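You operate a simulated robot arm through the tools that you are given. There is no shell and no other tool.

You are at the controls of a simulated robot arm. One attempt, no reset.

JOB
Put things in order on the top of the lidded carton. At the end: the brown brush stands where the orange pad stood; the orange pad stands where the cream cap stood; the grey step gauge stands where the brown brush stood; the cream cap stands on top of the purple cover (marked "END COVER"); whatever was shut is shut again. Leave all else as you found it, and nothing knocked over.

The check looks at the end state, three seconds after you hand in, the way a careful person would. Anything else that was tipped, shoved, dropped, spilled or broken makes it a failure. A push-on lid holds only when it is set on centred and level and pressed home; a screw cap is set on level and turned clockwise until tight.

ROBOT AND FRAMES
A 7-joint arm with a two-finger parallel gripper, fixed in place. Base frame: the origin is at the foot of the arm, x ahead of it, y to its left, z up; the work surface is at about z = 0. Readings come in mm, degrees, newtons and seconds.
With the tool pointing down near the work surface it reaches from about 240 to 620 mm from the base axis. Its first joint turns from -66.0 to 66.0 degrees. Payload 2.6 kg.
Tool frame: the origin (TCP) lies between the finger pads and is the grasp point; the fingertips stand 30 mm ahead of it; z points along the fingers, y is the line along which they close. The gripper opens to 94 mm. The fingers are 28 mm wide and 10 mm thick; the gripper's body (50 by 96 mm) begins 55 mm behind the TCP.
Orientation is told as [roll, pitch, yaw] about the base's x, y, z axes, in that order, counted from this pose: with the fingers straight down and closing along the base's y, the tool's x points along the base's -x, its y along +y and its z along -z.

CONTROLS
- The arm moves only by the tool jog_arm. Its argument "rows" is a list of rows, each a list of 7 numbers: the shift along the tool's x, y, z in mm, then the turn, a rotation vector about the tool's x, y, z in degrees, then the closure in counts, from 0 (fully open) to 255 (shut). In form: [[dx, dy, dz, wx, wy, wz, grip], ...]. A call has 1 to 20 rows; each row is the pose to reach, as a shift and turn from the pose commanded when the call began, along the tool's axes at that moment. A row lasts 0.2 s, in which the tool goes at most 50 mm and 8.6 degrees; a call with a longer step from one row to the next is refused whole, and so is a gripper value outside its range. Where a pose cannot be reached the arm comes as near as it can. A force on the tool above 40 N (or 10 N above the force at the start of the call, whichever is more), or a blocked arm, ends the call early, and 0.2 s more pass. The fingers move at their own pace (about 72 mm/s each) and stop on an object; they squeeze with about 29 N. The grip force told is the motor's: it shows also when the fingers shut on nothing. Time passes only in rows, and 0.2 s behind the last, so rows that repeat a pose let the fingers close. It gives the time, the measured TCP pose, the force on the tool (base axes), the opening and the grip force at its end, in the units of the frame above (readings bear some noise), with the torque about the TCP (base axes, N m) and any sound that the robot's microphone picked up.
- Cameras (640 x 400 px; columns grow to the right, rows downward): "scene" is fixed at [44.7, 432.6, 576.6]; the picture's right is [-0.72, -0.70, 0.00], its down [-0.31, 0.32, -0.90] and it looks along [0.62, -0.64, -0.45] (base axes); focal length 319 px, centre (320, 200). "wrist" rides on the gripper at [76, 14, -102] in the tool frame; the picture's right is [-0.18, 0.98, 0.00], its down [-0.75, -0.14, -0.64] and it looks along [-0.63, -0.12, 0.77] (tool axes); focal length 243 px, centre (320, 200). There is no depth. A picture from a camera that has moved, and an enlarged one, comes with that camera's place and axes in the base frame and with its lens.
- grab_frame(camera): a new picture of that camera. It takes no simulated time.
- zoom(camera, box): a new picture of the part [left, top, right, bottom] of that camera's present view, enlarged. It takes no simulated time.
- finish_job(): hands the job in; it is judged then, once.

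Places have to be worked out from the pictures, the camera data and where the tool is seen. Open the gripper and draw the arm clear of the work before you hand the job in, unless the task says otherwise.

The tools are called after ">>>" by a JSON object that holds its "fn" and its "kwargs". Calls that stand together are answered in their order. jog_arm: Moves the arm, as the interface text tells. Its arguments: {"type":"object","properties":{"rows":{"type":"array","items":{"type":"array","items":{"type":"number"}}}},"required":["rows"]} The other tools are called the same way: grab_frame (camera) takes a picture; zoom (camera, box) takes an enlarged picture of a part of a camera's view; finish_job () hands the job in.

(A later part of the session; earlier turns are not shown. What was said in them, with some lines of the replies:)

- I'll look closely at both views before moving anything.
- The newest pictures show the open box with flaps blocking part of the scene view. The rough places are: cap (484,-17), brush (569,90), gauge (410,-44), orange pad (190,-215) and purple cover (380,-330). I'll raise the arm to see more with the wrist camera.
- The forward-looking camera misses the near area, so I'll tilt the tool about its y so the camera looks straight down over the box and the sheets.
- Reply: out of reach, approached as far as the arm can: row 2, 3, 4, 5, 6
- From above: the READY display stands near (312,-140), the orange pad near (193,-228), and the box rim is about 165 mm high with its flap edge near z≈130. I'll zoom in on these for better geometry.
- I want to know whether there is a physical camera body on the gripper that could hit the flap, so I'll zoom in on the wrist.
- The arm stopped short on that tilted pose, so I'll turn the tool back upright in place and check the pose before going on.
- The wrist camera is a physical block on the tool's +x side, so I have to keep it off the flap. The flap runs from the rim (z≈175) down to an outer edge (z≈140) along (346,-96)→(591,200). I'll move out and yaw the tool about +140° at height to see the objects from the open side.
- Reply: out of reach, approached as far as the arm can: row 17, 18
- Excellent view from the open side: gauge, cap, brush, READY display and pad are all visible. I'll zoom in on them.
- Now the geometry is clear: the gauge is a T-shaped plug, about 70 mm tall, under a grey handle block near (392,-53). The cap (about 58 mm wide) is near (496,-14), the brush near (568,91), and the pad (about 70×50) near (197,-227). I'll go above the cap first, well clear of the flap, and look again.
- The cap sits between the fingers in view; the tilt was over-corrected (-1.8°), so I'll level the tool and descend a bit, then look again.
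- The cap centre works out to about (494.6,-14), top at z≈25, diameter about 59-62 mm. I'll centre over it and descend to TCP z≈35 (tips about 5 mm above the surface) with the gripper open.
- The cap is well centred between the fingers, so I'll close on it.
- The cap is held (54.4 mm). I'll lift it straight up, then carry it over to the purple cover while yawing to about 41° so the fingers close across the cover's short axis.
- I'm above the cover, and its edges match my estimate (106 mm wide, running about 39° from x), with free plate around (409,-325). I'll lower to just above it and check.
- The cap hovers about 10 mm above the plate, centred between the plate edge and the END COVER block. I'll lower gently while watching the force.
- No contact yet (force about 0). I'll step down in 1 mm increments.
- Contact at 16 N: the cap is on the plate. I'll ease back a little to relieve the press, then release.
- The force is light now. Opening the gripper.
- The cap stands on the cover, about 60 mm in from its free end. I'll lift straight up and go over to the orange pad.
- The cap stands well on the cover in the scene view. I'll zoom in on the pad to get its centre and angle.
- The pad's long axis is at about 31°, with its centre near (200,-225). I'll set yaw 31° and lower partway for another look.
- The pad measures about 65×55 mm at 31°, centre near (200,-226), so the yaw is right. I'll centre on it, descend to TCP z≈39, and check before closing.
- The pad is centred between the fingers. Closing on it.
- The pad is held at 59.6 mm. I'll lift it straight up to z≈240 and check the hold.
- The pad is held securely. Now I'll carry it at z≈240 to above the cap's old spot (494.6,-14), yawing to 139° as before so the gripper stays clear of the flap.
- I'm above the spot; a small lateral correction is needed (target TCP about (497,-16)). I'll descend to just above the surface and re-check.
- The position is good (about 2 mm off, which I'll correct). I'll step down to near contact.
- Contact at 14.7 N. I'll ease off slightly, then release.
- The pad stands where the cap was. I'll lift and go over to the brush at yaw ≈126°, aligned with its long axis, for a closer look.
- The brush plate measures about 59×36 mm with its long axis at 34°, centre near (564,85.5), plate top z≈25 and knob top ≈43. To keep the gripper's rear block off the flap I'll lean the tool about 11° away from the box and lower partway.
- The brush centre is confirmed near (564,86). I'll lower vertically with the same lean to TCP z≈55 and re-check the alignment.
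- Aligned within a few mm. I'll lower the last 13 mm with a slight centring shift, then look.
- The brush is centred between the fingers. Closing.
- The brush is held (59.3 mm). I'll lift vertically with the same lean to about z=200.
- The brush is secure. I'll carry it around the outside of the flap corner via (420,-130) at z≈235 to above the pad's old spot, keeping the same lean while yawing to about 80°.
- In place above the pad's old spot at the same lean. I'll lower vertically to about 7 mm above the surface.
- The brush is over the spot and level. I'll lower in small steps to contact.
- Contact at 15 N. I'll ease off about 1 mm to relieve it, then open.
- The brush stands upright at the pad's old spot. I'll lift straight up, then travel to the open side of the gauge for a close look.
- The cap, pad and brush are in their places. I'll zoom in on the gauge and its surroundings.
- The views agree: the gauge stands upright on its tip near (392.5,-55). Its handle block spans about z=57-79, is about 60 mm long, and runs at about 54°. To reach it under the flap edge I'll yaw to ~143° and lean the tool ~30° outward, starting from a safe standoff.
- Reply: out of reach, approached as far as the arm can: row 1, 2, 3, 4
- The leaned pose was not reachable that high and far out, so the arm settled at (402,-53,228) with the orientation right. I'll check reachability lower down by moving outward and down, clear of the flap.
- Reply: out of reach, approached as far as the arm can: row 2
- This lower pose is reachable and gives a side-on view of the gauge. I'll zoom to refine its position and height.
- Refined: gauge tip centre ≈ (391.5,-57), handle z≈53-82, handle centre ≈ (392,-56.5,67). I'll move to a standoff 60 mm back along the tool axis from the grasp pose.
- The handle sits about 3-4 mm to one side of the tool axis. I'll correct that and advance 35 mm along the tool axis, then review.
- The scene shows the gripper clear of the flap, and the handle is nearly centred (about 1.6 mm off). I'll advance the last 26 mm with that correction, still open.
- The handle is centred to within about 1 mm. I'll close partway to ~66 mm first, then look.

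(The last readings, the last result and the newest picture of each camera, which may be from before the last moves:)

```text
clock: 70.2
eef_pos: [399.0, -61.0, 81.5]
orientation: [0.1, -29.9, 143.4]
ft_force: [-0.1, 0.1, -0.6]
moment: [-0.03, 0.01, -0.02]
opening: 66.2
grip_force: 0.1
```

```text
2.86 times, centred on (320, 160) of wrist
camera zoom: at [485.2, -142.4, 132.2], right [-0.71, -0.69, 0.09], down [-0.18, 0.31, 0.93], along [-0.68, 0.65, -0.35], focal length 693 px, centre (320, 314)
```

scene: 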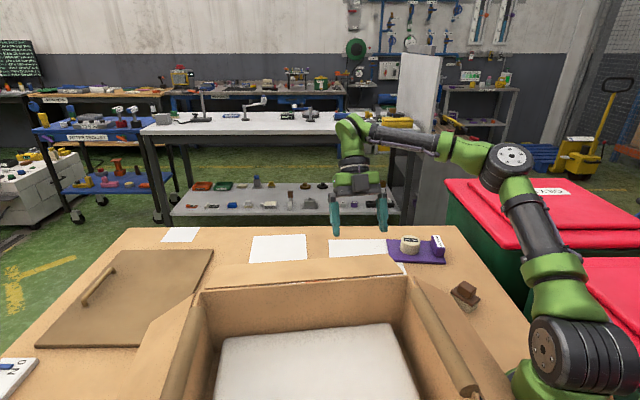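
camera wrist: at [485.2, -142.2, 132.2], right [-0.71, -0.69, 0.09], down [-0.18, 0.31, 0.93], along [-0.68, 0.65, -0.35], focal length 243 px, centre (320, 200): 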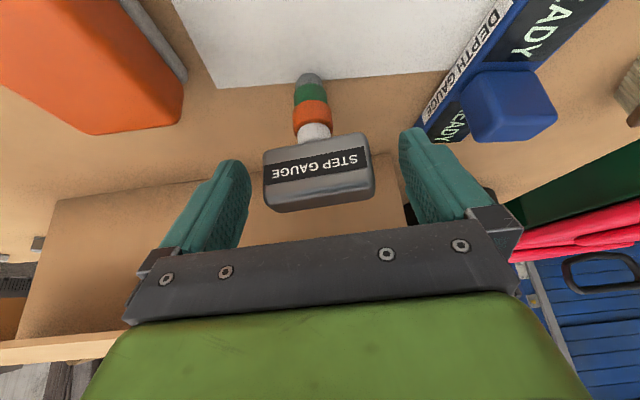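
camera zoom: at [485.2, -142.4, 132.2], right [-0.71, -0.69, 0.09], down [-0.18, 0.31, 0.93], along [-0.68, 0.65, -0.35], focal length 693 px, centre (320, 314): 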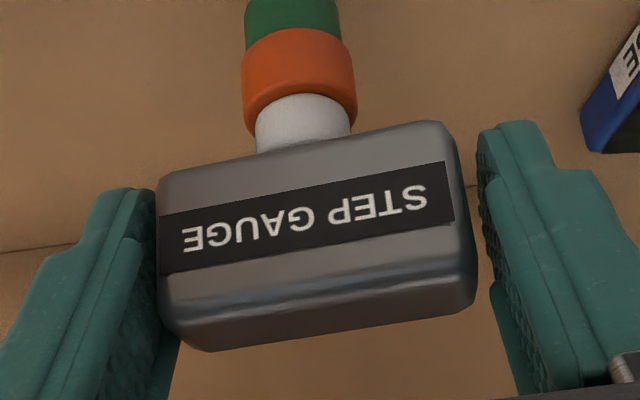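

The clearance looks nearly even on both sides (about 3 mm each). Closing fully on the handle.

>>> {"fn": "jog_arm", "kwargs": {"rows": [[0, 0, 0, 0, 0, 0, 82], [0, 0, 0, 0, 0, 0, 88], [0, 0, 0, 0, 0, 0, 95], [0, 0, 0, 0, 0, 0, 255], [0, 0, 0, 0, 0, 0, 255], [0, 0, 0, 0, 0, 0, 255]]}}

>>> {"fn": "grab_frame", "kwargs": {"camera": "wrist"}}

>>> {"fn": "zoom", "kwargs": {"camera": "wrist", "box": [220, 60, 420, 230]}}

```text
clock: 71.6
eef_pos: [399.5, -59.5, 80.9]
orientation: [0.1, -30.1, 143.4]
ft_force: [-0.4, 0.5, 0.6]
moment: [0.01, 0.07, -0.02]
opening: 63.8
grip_force: 29.1
```

```text
taken
camera wrist: at [485.2, -142.4, 132.2], right [-0.71, -0.69, 0.09], down [-0.18, 0.31, 0.93], along [-0.68, 0.65, -0.35], focal length 243 px, centre (320, 200)
```

wrist: 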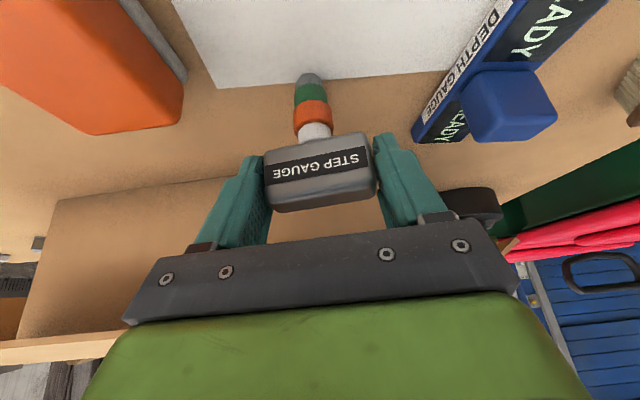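

```text
2.35 times, centred on (320, 145) of wrist
camera zoom: at [485.2, -142.4, 132.2], right [-0.71, -0.69, 0.09], down [-0.18, 0.31, 0.93], along [-0.68, 0.65, -0.35], focal length 571 px, centre (320, 329)
```

zoom: 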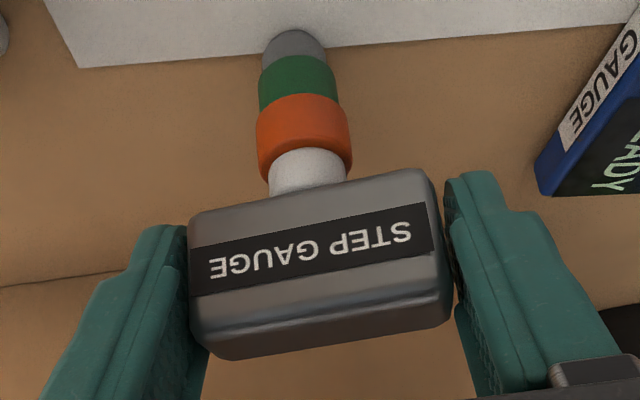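

The gauge is held (63.8 mm, 29 N) and still upright. First a 3 mm vertical lift to check the hold.

>>> {"fn": "jog_arm", "kwargs": {"rows": [[-0.75, 0, -1.3, 0, 0, 0, 255], [-1.5, 0, -2.6, 0, 0, 0, 255], [-2.5, 0, -4.3, 0, 0, 0, 255], [-2.5, 0, -4.3, 0, 0, 0, 255]]}}

>>> {"fn": "zoom", "kwargs": {"camera": "wrist", "box": [220, 60, 420, 230]}}

```text
clock: 72.6
eef_pos: [400.3, -59.8, 87.0]
orientation: [0.1, -30.0, 143.4]
ft_force: [0.0, -0.2, -1.7]
moment: [-0.03, 0.01, 0.0]
opening: 63.8
grip_force: 29.4
```

```text
2.35 times, centred on (320, 145) of wrist
camera zoom: at [485.3, -141.5, 137.1], right [-0.71, -0.69, 0.09], down [-0.18, 0.31, 0.93], along [-0.68, 0.65, -0.35], focal length 571 px, centre (320, 329)
```

zoom: 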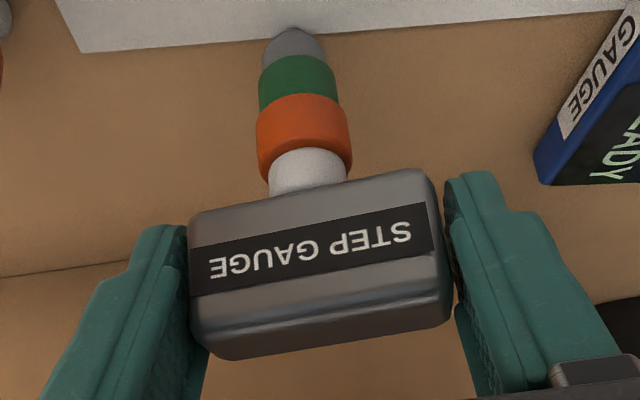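

The gauge lifted cleanly with no slip. I'll back out along the tool axis, up and away from the flap.

>>> {"fn": "jog_arm", "kwargs": {"rows": [[0, 0, -10, 0, 0, 0, 255], [0, 0, -25, 0, 0, 0, 255], [0, 0, -40, 0, 0, 0, 255], [0, 0, -52, 0, 0, 0, 255], [0, 0, -52, 0, 0, 0, 255]]}}

>>> {"fn": "grab_frame", "kwargs": {"camera": "wrist"}}

>>> {"fn": "grab_frame", "kwargs": {"camera": "scene"}}

```text
clock: 73.8
eef_pos: [419.1, -75.8, 133.1]
orientation: [0.2, -30.1, 143.3]
ft_force: [0.0, 0.3, -2.3]
moment: [0.01, -0.02, 0.0]
opening: 63.9
grip_force: 28.7
```

```text
taken
camera wrist: at [505.0, -157.7, 184.1], right [-0.71, -0.69, 0.09], down [-0.18, 0.31, 0.93], along [-0.68, 0.65, -0.35], focal length 243 px, centre (320, 200)
```

wrist: 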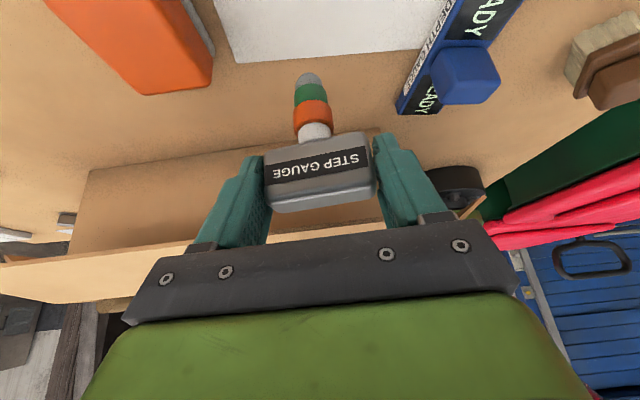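

```text
taken
```

scene: 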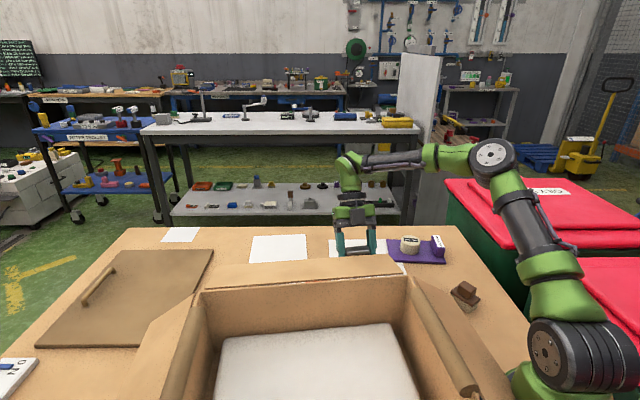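

Clear of the flap. I'll move outward while yawing to about 110°, keeping the gauge vertical.

>>> {"fn": "jog_arm", "kwargs": {"rows": [[5.3, -6.3, -6.8, 3.3, 0, 5.72, 255], [10.5, -12.5, -13.7, 6.6, 0, 11.44, 255], [15.8, -18.8, -20.5, 9.9, 0, 17.16, 255], [21, -25, -27.4, 13.2, 0, 22.9, 255], [26.3, -31.3, -34.2, 16.5, 0, 28.6, 255], [26.3, -31.3, -34.2, 16.5, 0, 28.6, 255]]}}

>>> {"fn": "grab_frame", "kwargs": {"camera": "wrist"}}

```text
clock: 75.2
eef_pos: [469.4, -74.1, 149.1]
orientation: [0.2, -30.0, 110.3]
ft_force: [-0.7, -0.3, -1.7]
moment: [0.01, -0.02, -0.02]
opening: 63.8
grip_force: 28.9
```

```text
taken
camera wrist: at [498.1, -189.9, 201.1], right [-0.98, -0.19, 0.09], down [0.02, 0.36, 0.93], along [-0.21, 0.91, -0.35], focal length 243 px, centre (320, 200)
```

wrist: 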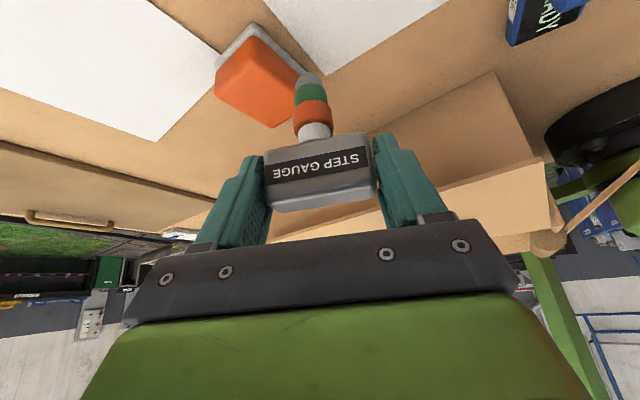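

Good. Now I'll go over to above the brush's old spot (564,86) at the same height, yawing to about 95°.

>>> {"fn": "jog_arm", "kwargs": {"rows": [[-15.9, -23.8, 9, 1.27, 0, 2.2, 255], [-31.8, -47.6, 18, 2.55, 0, 4.4, 255], [-47.8, -71.5, 27, 3.8, 0, 6.6, 255], [-63.7, -95.3, 36, 5.1, 0, 8.8, 255], [-79.6, -119.1, 45, 6.4, 0, 11, 255], [-95.5, -142.9, 54, 7.65, 0, 13.25, 255], [-95.5, -142.9, 54, 7.65, 0, 13.25, 255]]}}

>>> {"fn": "grab_frame", "kwargs": {"camera": "wrist"}}

>>> {"fn": "grab_frame", "kwargs": {"camera": "scene"}}

```text
clock: 76.8
eef_pos: [564.5, 79.1, 149.0]
orientation: [0.2, -30.0, 95.0]
ft_force: [0.1, -0.1, -2.0]
moment: [-0.02, 0.03, 0.03]
opening: 63.6
grip_force: 29.0
```

```text
taken
camera wrist: at [561.5, -38.4, 199.4], right [-0.99, 0.07, 0.09], down [0.11, 0.34, 0.93], along [0.04, 0.94, -0.35], focal length 243 px, centre (320, 200)
```

wrist: 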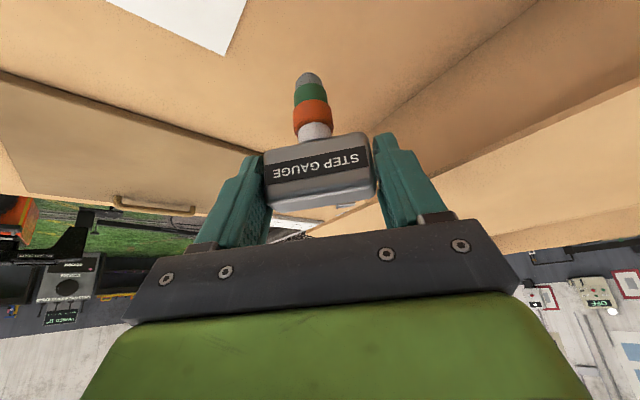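

```text
taken
```

scene: 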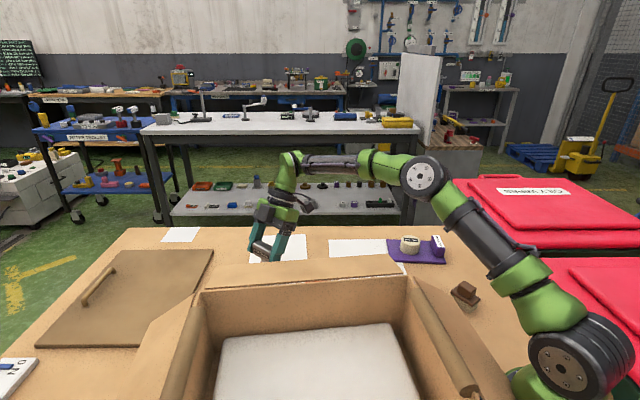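

Over the spot; the gauge is vertical and still held. I'll lower vertically to about 8 mm above the surface.

>>> {"fn": "jog_arm", "kwargs": {"rows": [[8, 0, 14, 0, 0, 0, 255], [16, 0, 28, 0, 0, 0, 255], [24, 0, 41, 0, 0, 0, 255], [29.5, 0, 51, 0, 0, 0, 255], [29.5, 0, 51, 0, 0, 0, 255]]}}

>>> {"fn": "grab_frame", "kwargs": {"camera": "wrist"}}

>>> {"fn": "zoom", "kwargs": {"camera": "wrist", "box": [220, 40, 420, 220]}}

```text
clock: 78.0
eef_pos: [566.3, 76.8, 91.2]
orientation: [0.0, -29.8, 95.0]
ft_force: [-0.7, 0.1, -1.2]
moment: [-0.05, 0.04, -0.01]
opening: 63.8
grip_force: 28.6
```

```text
taken
camera wrist: at [561.8, -41.1, 141.3], right [-0.99, 0.07, 0.09], down [0.11, 0.34, 0.93], along [0.03, 0.94, -0.35], focal length 243 px, centre (320, 200)
```

wrist: 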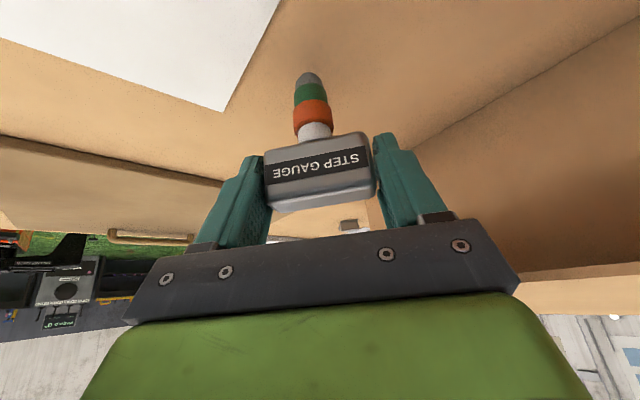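

```text
2.22 times, centred on (320, 130) of wrist
camera zoom: at [561.8, -41.1, 141.3], right [-0.99, 0.07, 0.09], down [0.11, 0.34, 0.93], along [0.03, 0.94, -0.35], focal length 539 px, centre (320, 356)
```

zoom: 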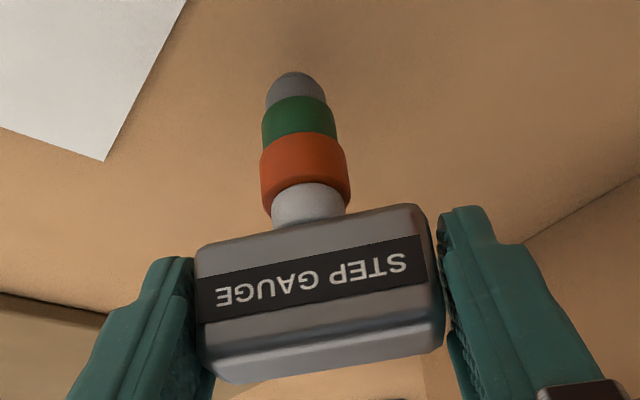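

About 9 mm to go, with a 2 mm lateral correction. I'll lower 8 mm, then go in 1 mm steps.

>>> {"fn": "jog_arm", "kwargs": {"rows": [[0.3, -0.2, 3, 0, 0, 0, 255], [1.3, -0.2, 6, 0, 0, 0, 255], [2.3, -0.2, 7.9, 0, 0, 0, 255], [2.3, -0.2, 7.9, 0, 0, 0, 255]]}}

```text
clock: 79.0
eef_pos: [566.3, 80.9, 82.3]
orientation: [0.1, -29.9, 95.1]
ft_force: [-0.6, -0.5, 0.5]
moment: [-0.03, 0.01, 0.0]
opening: 63.7
grip_force: 28.8
```

>>> {"fn": "jog_arm", "kwargs": {"rows": [[0.2, 0, 0.4, 0, 0, 0, 255], [0.4, 0, 0.7, 0, 0, 0, 255], [0.4, 0, 0.7, 0, 0, 0, 255]]}}

>>> {"fn": "zoom", "kwargs": {"camera": "wrist", "box": [270, 50, 370, 130]}}

```text
clock: 79.8
eef_pos: [566.2, 79.6, 81.9]
orientation: [-0.1, -29.9, 95.1]
ft_force: [-3.2, -2.8, 11.9]
moment: [-0.14, 0.27, 0.0]
opening: 63.8
grip_force: 28.9
```

```text
5.00 times, centred on (320, 90) of wrist
camera zoom: at [562.8, -38.6, 132.5], right [-0.99, 0.07, 0.09], down [0.11, 0.34, 0.93], along [0.04, 0.94, -0.35], focal length 1213 px, centre (320, 750)
```

zoom: 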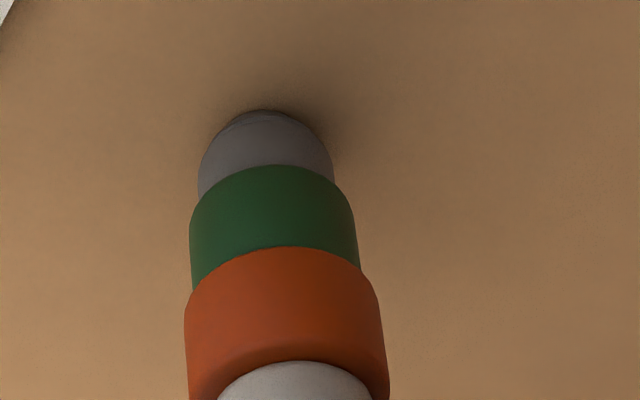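

Contact at 12 N. I'll ease off a little until the force is near zero.

>>> {"fn": "jog_arm", "kwargs": {"rows": [[-0.15, 0, -0.25, 0, 0, 0, 255], [-0.25, 0, -0.45, 0, 0, 0, 255], [-0.25, 0, -0.45, 0, 0, 0, 255]]}}

```text
clock: 80.6
eef_pos: [566.1, 80.4, 80.7]
orientation: [0.1, -29.9, 95.1]
ft_force: [2.7, -0.9, 4.9]
moment: [-0.05, -0.2, 0.03]
opening: 64.1
grip_force: 28.9
```

>>> {"fn": "jog_arm", "kwargs": {"rows": [[-0.1, 0, -0.2, 0, 0, 0, 255], [-0.1, 0, -0.2, 0, 0, 0, 255]]}}

>>> {"fn": "zoom", "kwargs": {"camera": "wrist", "box": [220, 40, 420, 220]}}

```text
clock: 81.2
eef_pos: [566.2, 80.3, 82.0]
orientation: [0.2, -30.0, 95.1]
ft_force: [1.2, 1.1, 2.3]
moment: [0.11, -0.07, -0.01]
opening: 64.0
grip_force: 29.2
```

```text
2.22 times, centred on (320, 130) of wrist
camera zoom: at [562.1, -38.4, 132.5], right [-0.99, 0.07, 0.1], down [0.11, 0.34, 0.93], along [0.03, 0.94, -0.35], focal length 539 px, centre (320, 356)
```

zoom: 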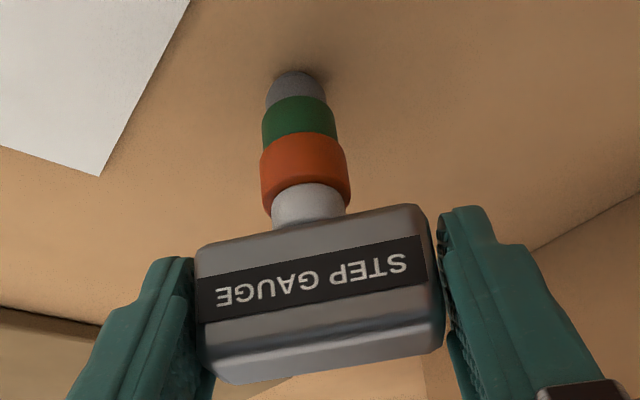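

Light contact at 2 N. I'll release in small increments so the top-heavy gauge is not disturbed.

>>> {"fn": "jog_arm", "kwargs": {"rows": [[0, 0, 0, 0, 0, 0, 79], [0, 0, 0, 0, 0, 0, 77], [0, 0, 0, 0, 0, 0, 75], [0, 0, 0, 0, 0, 0, 72]]}}

>>> {"fn": "zoom", "kwargs": {"camera": "wrist", "box": [220, 40, 420, 220]}}

```text
clock: 82.2
eef_pos: [566.8, 81.0, 82.9]
orientation: [0.1, -29.9, 95.1]
ft_force: [-0.1, 0.1, -0.1]
moment: [0.04, -0.02, 0.03]
opening: 67.9
grip_force: 0.1
```

```text
2.22 times, centred on (320, 130) of wrist
camera zoom: at [562.3, -38.9, 132.8], right [-0.99, 0.07, 0.09], down [0.11, 0.34, 0.93], along [0.03, 0.94, -0.35], focal length 539 px, centre (320, 356)
```

zoom: 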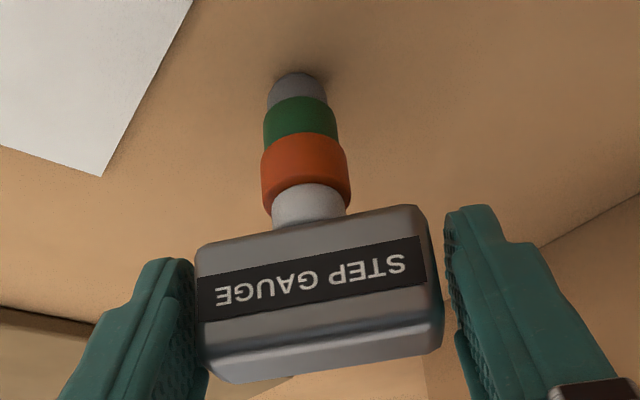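

The gauge stands by itself. Opening fully.

>>> {"fn": "jog_arm", "kwargs": {"rows": [[0, 0, 0, 0, 0, 0, 60], [0, 0, 0, 0, 0, 0, 40], [0, 0, 0, 0, 0, 0, 20], [0, 0, 0, 0, 0, 0, 0], [0, 0, 0, 0, 0, 0, 0]]}}

>>> {"fn": "grab_frame", "kwargs": {"camera": "wrist"}}

```text
clock: 83.4
eef_pos: [566.4, 80.3, 82.1]
orientation: [0.1, -29.9, 95.2]
ft_force: [0.4, -0.2, 0.3]
moment: [-0.01, 0.02, 0.0]
opening: 94.0
grip_force: 0.1
```

```text
taken
camera wrist: at [562.2, -38.9, 132.7], right [-0.99, 0.07, 0.09], down [0.11, 0.34, 0.93], along [0.03, 0.94, -0.35], focal length 243 px, centre (320, 200)
```

wrist: 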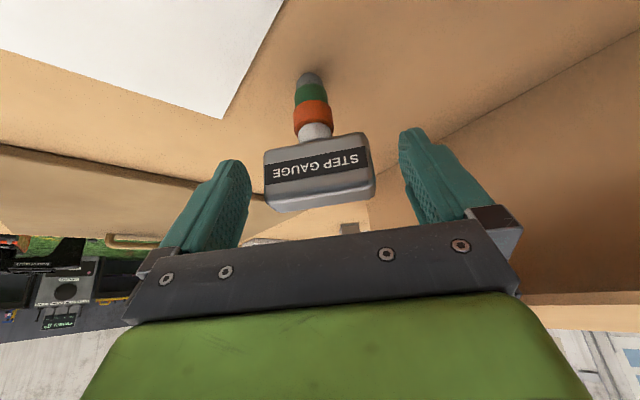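

The gauge stands free and upright. I'll withdraw straight back along the tool axis.

>>> {"fn": "jog_arm", "kwargs": {"rows": [[0, 0, -10, 0, 0, 0, 0], [0, 0, -28, 0, 0, 0, 0], [0, 0, -50, 0, 0, 0, 0], [0, 0, -75, 0, 0, 0, 0], [0, 0, -75, 0, 0, 0, 0]]}}

>>> {"fn": "grab_frame", "kwargs": {"camera": "wrist"}}

```text
clock: 84.6
eef_pos: [570.1, 43.5, 150.6]
orientation: [0.2, -30.0, 95.1]
ft_force: [0.0, -0.2, 0.3]
moment: [-0.03, 0.01, 0.0]
opening: 94.1
grip_force: 0.0
```

```text
taken
camera wrist: at [566.3, -75.9, 200.5], right [-0.99, 0.07, 0.09], down [0.11, 0.34, 0.93], along [0.03, 0.94, -0.35], focal length 243 px, centre (320, 200)
```

wrist: 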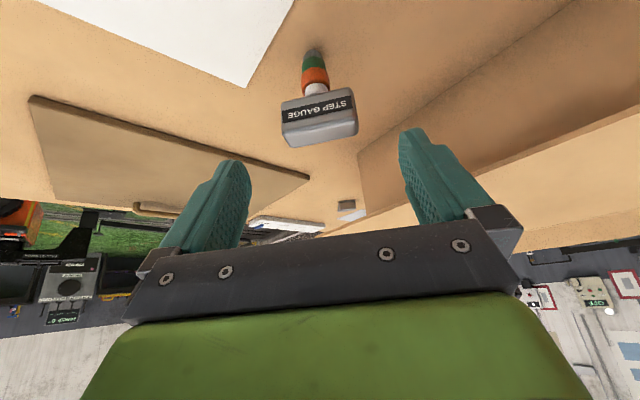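

Withdrawn cleanly. I'll move up and away from the work, then level the tool for a final inspection.

>>> {"fn": "jog_arm", "kwargs": {"rows": [[18, 26.6, -24.3, 0, 0, 0, 0], [36, 53.2, -48.6, 0, 0, 0, 0], [54.1, 79.7, -72.8, 0, 0, 0, 0], [72.2, 106.3, -97.1, 0, 0, 0, 0], [90.2, 132.9, -121.4, 0, 0, 0, 0], [90.2, 132.9, -121.4, 0, 8, 0, 0], [90.2, 132.9, -121.4, 0, 16, 0, 0], [90.2, 132.9, -121.4, 0, 24, 0, 0], [90.2, 132.9, -121.4, 0, 30, 0, 0], [90.2, 132.9, -121.4, 0, 30, 0, 0]]}}

>>> {"fn": "grab_frame", "kwargs": {"camera": "wrist"}}

>>> {"fn": "grab_frame", "kwargs": {"camera": "scene"}}

```text
clock: 86.8
eef_pos: [450.9, -107.9, 208.6]
orientation: [0.1, 0.1, 95.1]
ft_force: [0.1, 1.5, 0.1]
moment: [0.0, -0.01, 0.03]
opening: 94.1
grip_force: 0.0
```

```text
taken
camera wrist: at [442.6, -185.0, 311.3], right [-1.0, 0.1, 0.0], down [0.07, 0.77, 0.64], along [0.06, 0.64, -0.77], focal length 243 px, centre (320, 200)
```

wrist: 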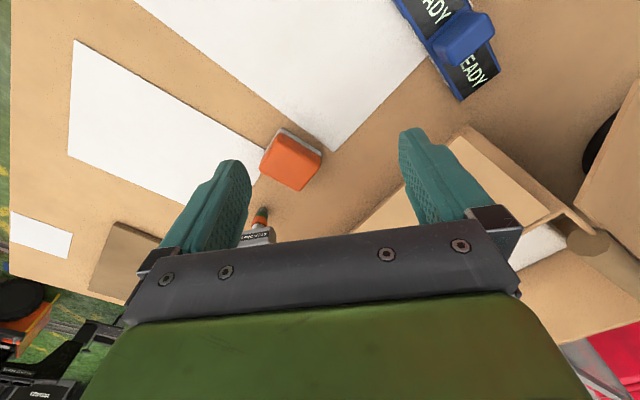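

```text
taken
```

scene: 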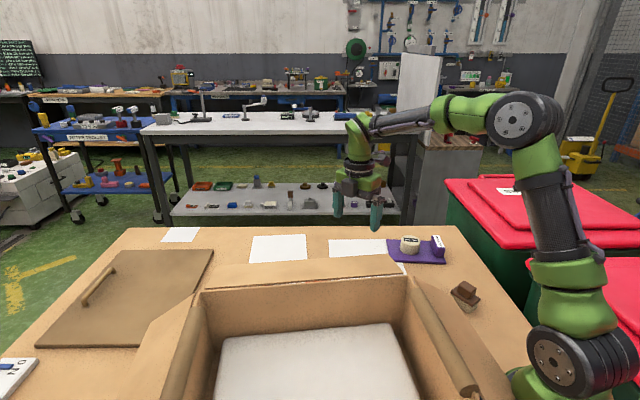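

I'll raise to the earlier vantage point to verify all final positions.

>>> {"fn": "jog_arm", "kwargs": {"rows": [[0, 8, -33, 0, 0, -7, 0], [0, 16, -66, 0, 0, -14, 0], [0, 24, -99, 0, 0, -21, 0], [0, 32, -128, 0, 0, -28, 0], [0, 32, -128, 0, 0, -35, 0], [0, 32, -128, 0, 0, -35, 0]]}}

>>> {"fn": "grab_frame", "kwargs": {"camera": "wrist"}}

```text
clock: 88.2
eef_pos: [417.9, -107.6, 335.2]
orientation: [0.1, 0.0, 130.2]
ft_force: [1.0, 0.6, -0.2]
moment: [-0.01, 0.02, 0.02]
opening: 94.0
grip_force: 0.1
```

```text
taken
camera wrist: at [456.2, -175.0, 439.0], right [-0.87, -0.49, 0.0], down [-0.38, 0.67, 0.64], along [-0.32, 0.56, -0.77], focal length 243 px, centre (320, 200)
```

wrist: 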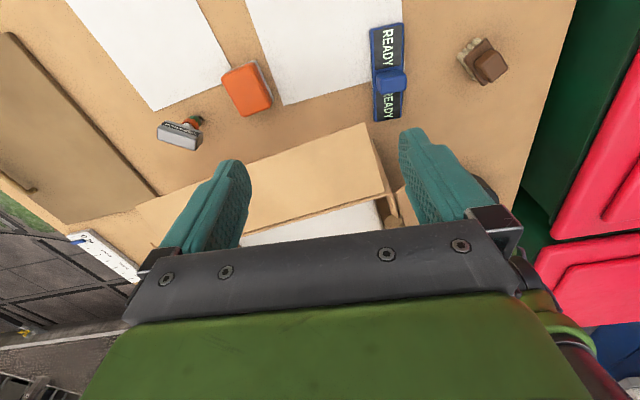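

>>> {"fn": "zoom", "kwargs": {"camera": "wrist", "box": [130, 40, 300, 160]}}

>>> {"fn": "zoom", "kwargs": {"camera": "wrist", "box": [350, 10, 520, 130]}}

>>> {"fn": "zoom", "kwargs": {"camera": "scene", "box": [370, 220, 510, 330]}}

```text
3.33 times, centred on (215, 100) of wrist
camera zoom: at [456.2, -175.0, 439.0], right [-0.87, -0.49, 0.0], down [-0.38, 0.67, 0.64], along [-0.32, 0.56, -0.77], focal length 809 px, centre (670, 533)
```

zoom: 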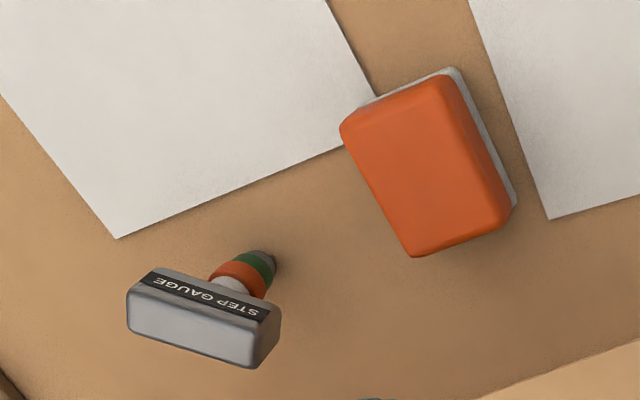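

```text
3.33 times, centred on (435, 70) of wrist
camera zoom: at [456.2, -175.0, 439.0], right [-0.87, -0.49, 0.0], down [-0.38, 0.67, 0.64], along [-0.32, 0.56, -0.77], focal length 809 px, centre (-63, 633)
```

zoom: 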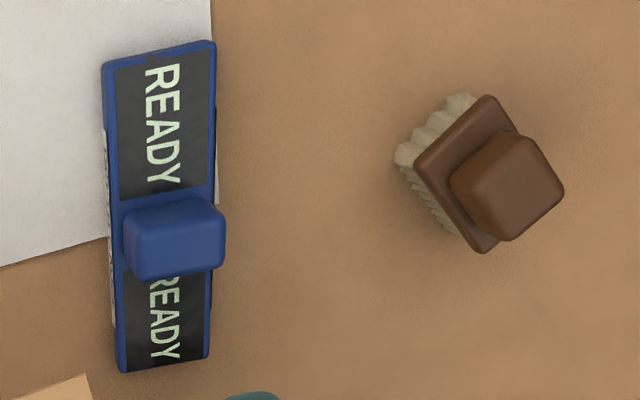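

```text
3.64 times, centred on (440, 275) of scene
camera zoom: at [44.7, 432.6, 576.6], right [-0.72, -0.7, 0.0], down [-0.31, 0.32, -0.9], along [0.62, -0.64, -0.45], focal length 1160 px, centre (-116, -73)
```

zoom: 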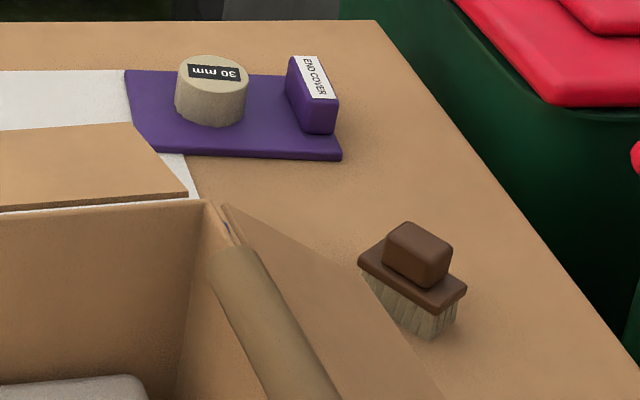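

All checks agree. The brush is at about (199,-228), where the pad was. The pad is at about (498,-17), within a few mm of the cap's old spot. The gauge is upright at about (565,86), where the brush was. The cap stands on the purple cover. Nothing shut was opened, everything else looks unmoved, the gripper is open and the arm is raised clear, so I'm handing in.

>>> {"fn": "finish_job", "kwargs": {}}

```text
The job is handed in.
```

I moved all four objects and handed the job in. In the last pictures everything stood upright and nothing else looked moved.

| Object | Goes to | Final place (mm) |
|---|---|---|
| Cream cap | on top of the purple "END COVER" plate | about (409, -328), some 60 mm in from the free end |
| Orange pad | where the cap stood, (495, -14) | about (498, -17) |
| Brown brush | where the pad stood, (200, -226) | about (199, -228) |
| Grey step gauge | where the brush stood, (564, 86) | about (565, 86) |

- **Turned objects:** the pad, brush and gauge stand turned from the way they originally faced. I turned each one to keep the gripper clear of the box flap or within the arm's reach.
- **Pad placement:** the pad is about 4 mm off the cap's exact spot, and its edge may slightly overlap the corner of a white sheet.
- **Nothing opened:** I did not open or close anything. No lid or cover was in the way.
- **Arm:** the gripper is open and the arm is raised to about z = 335 mm, clear of the work.
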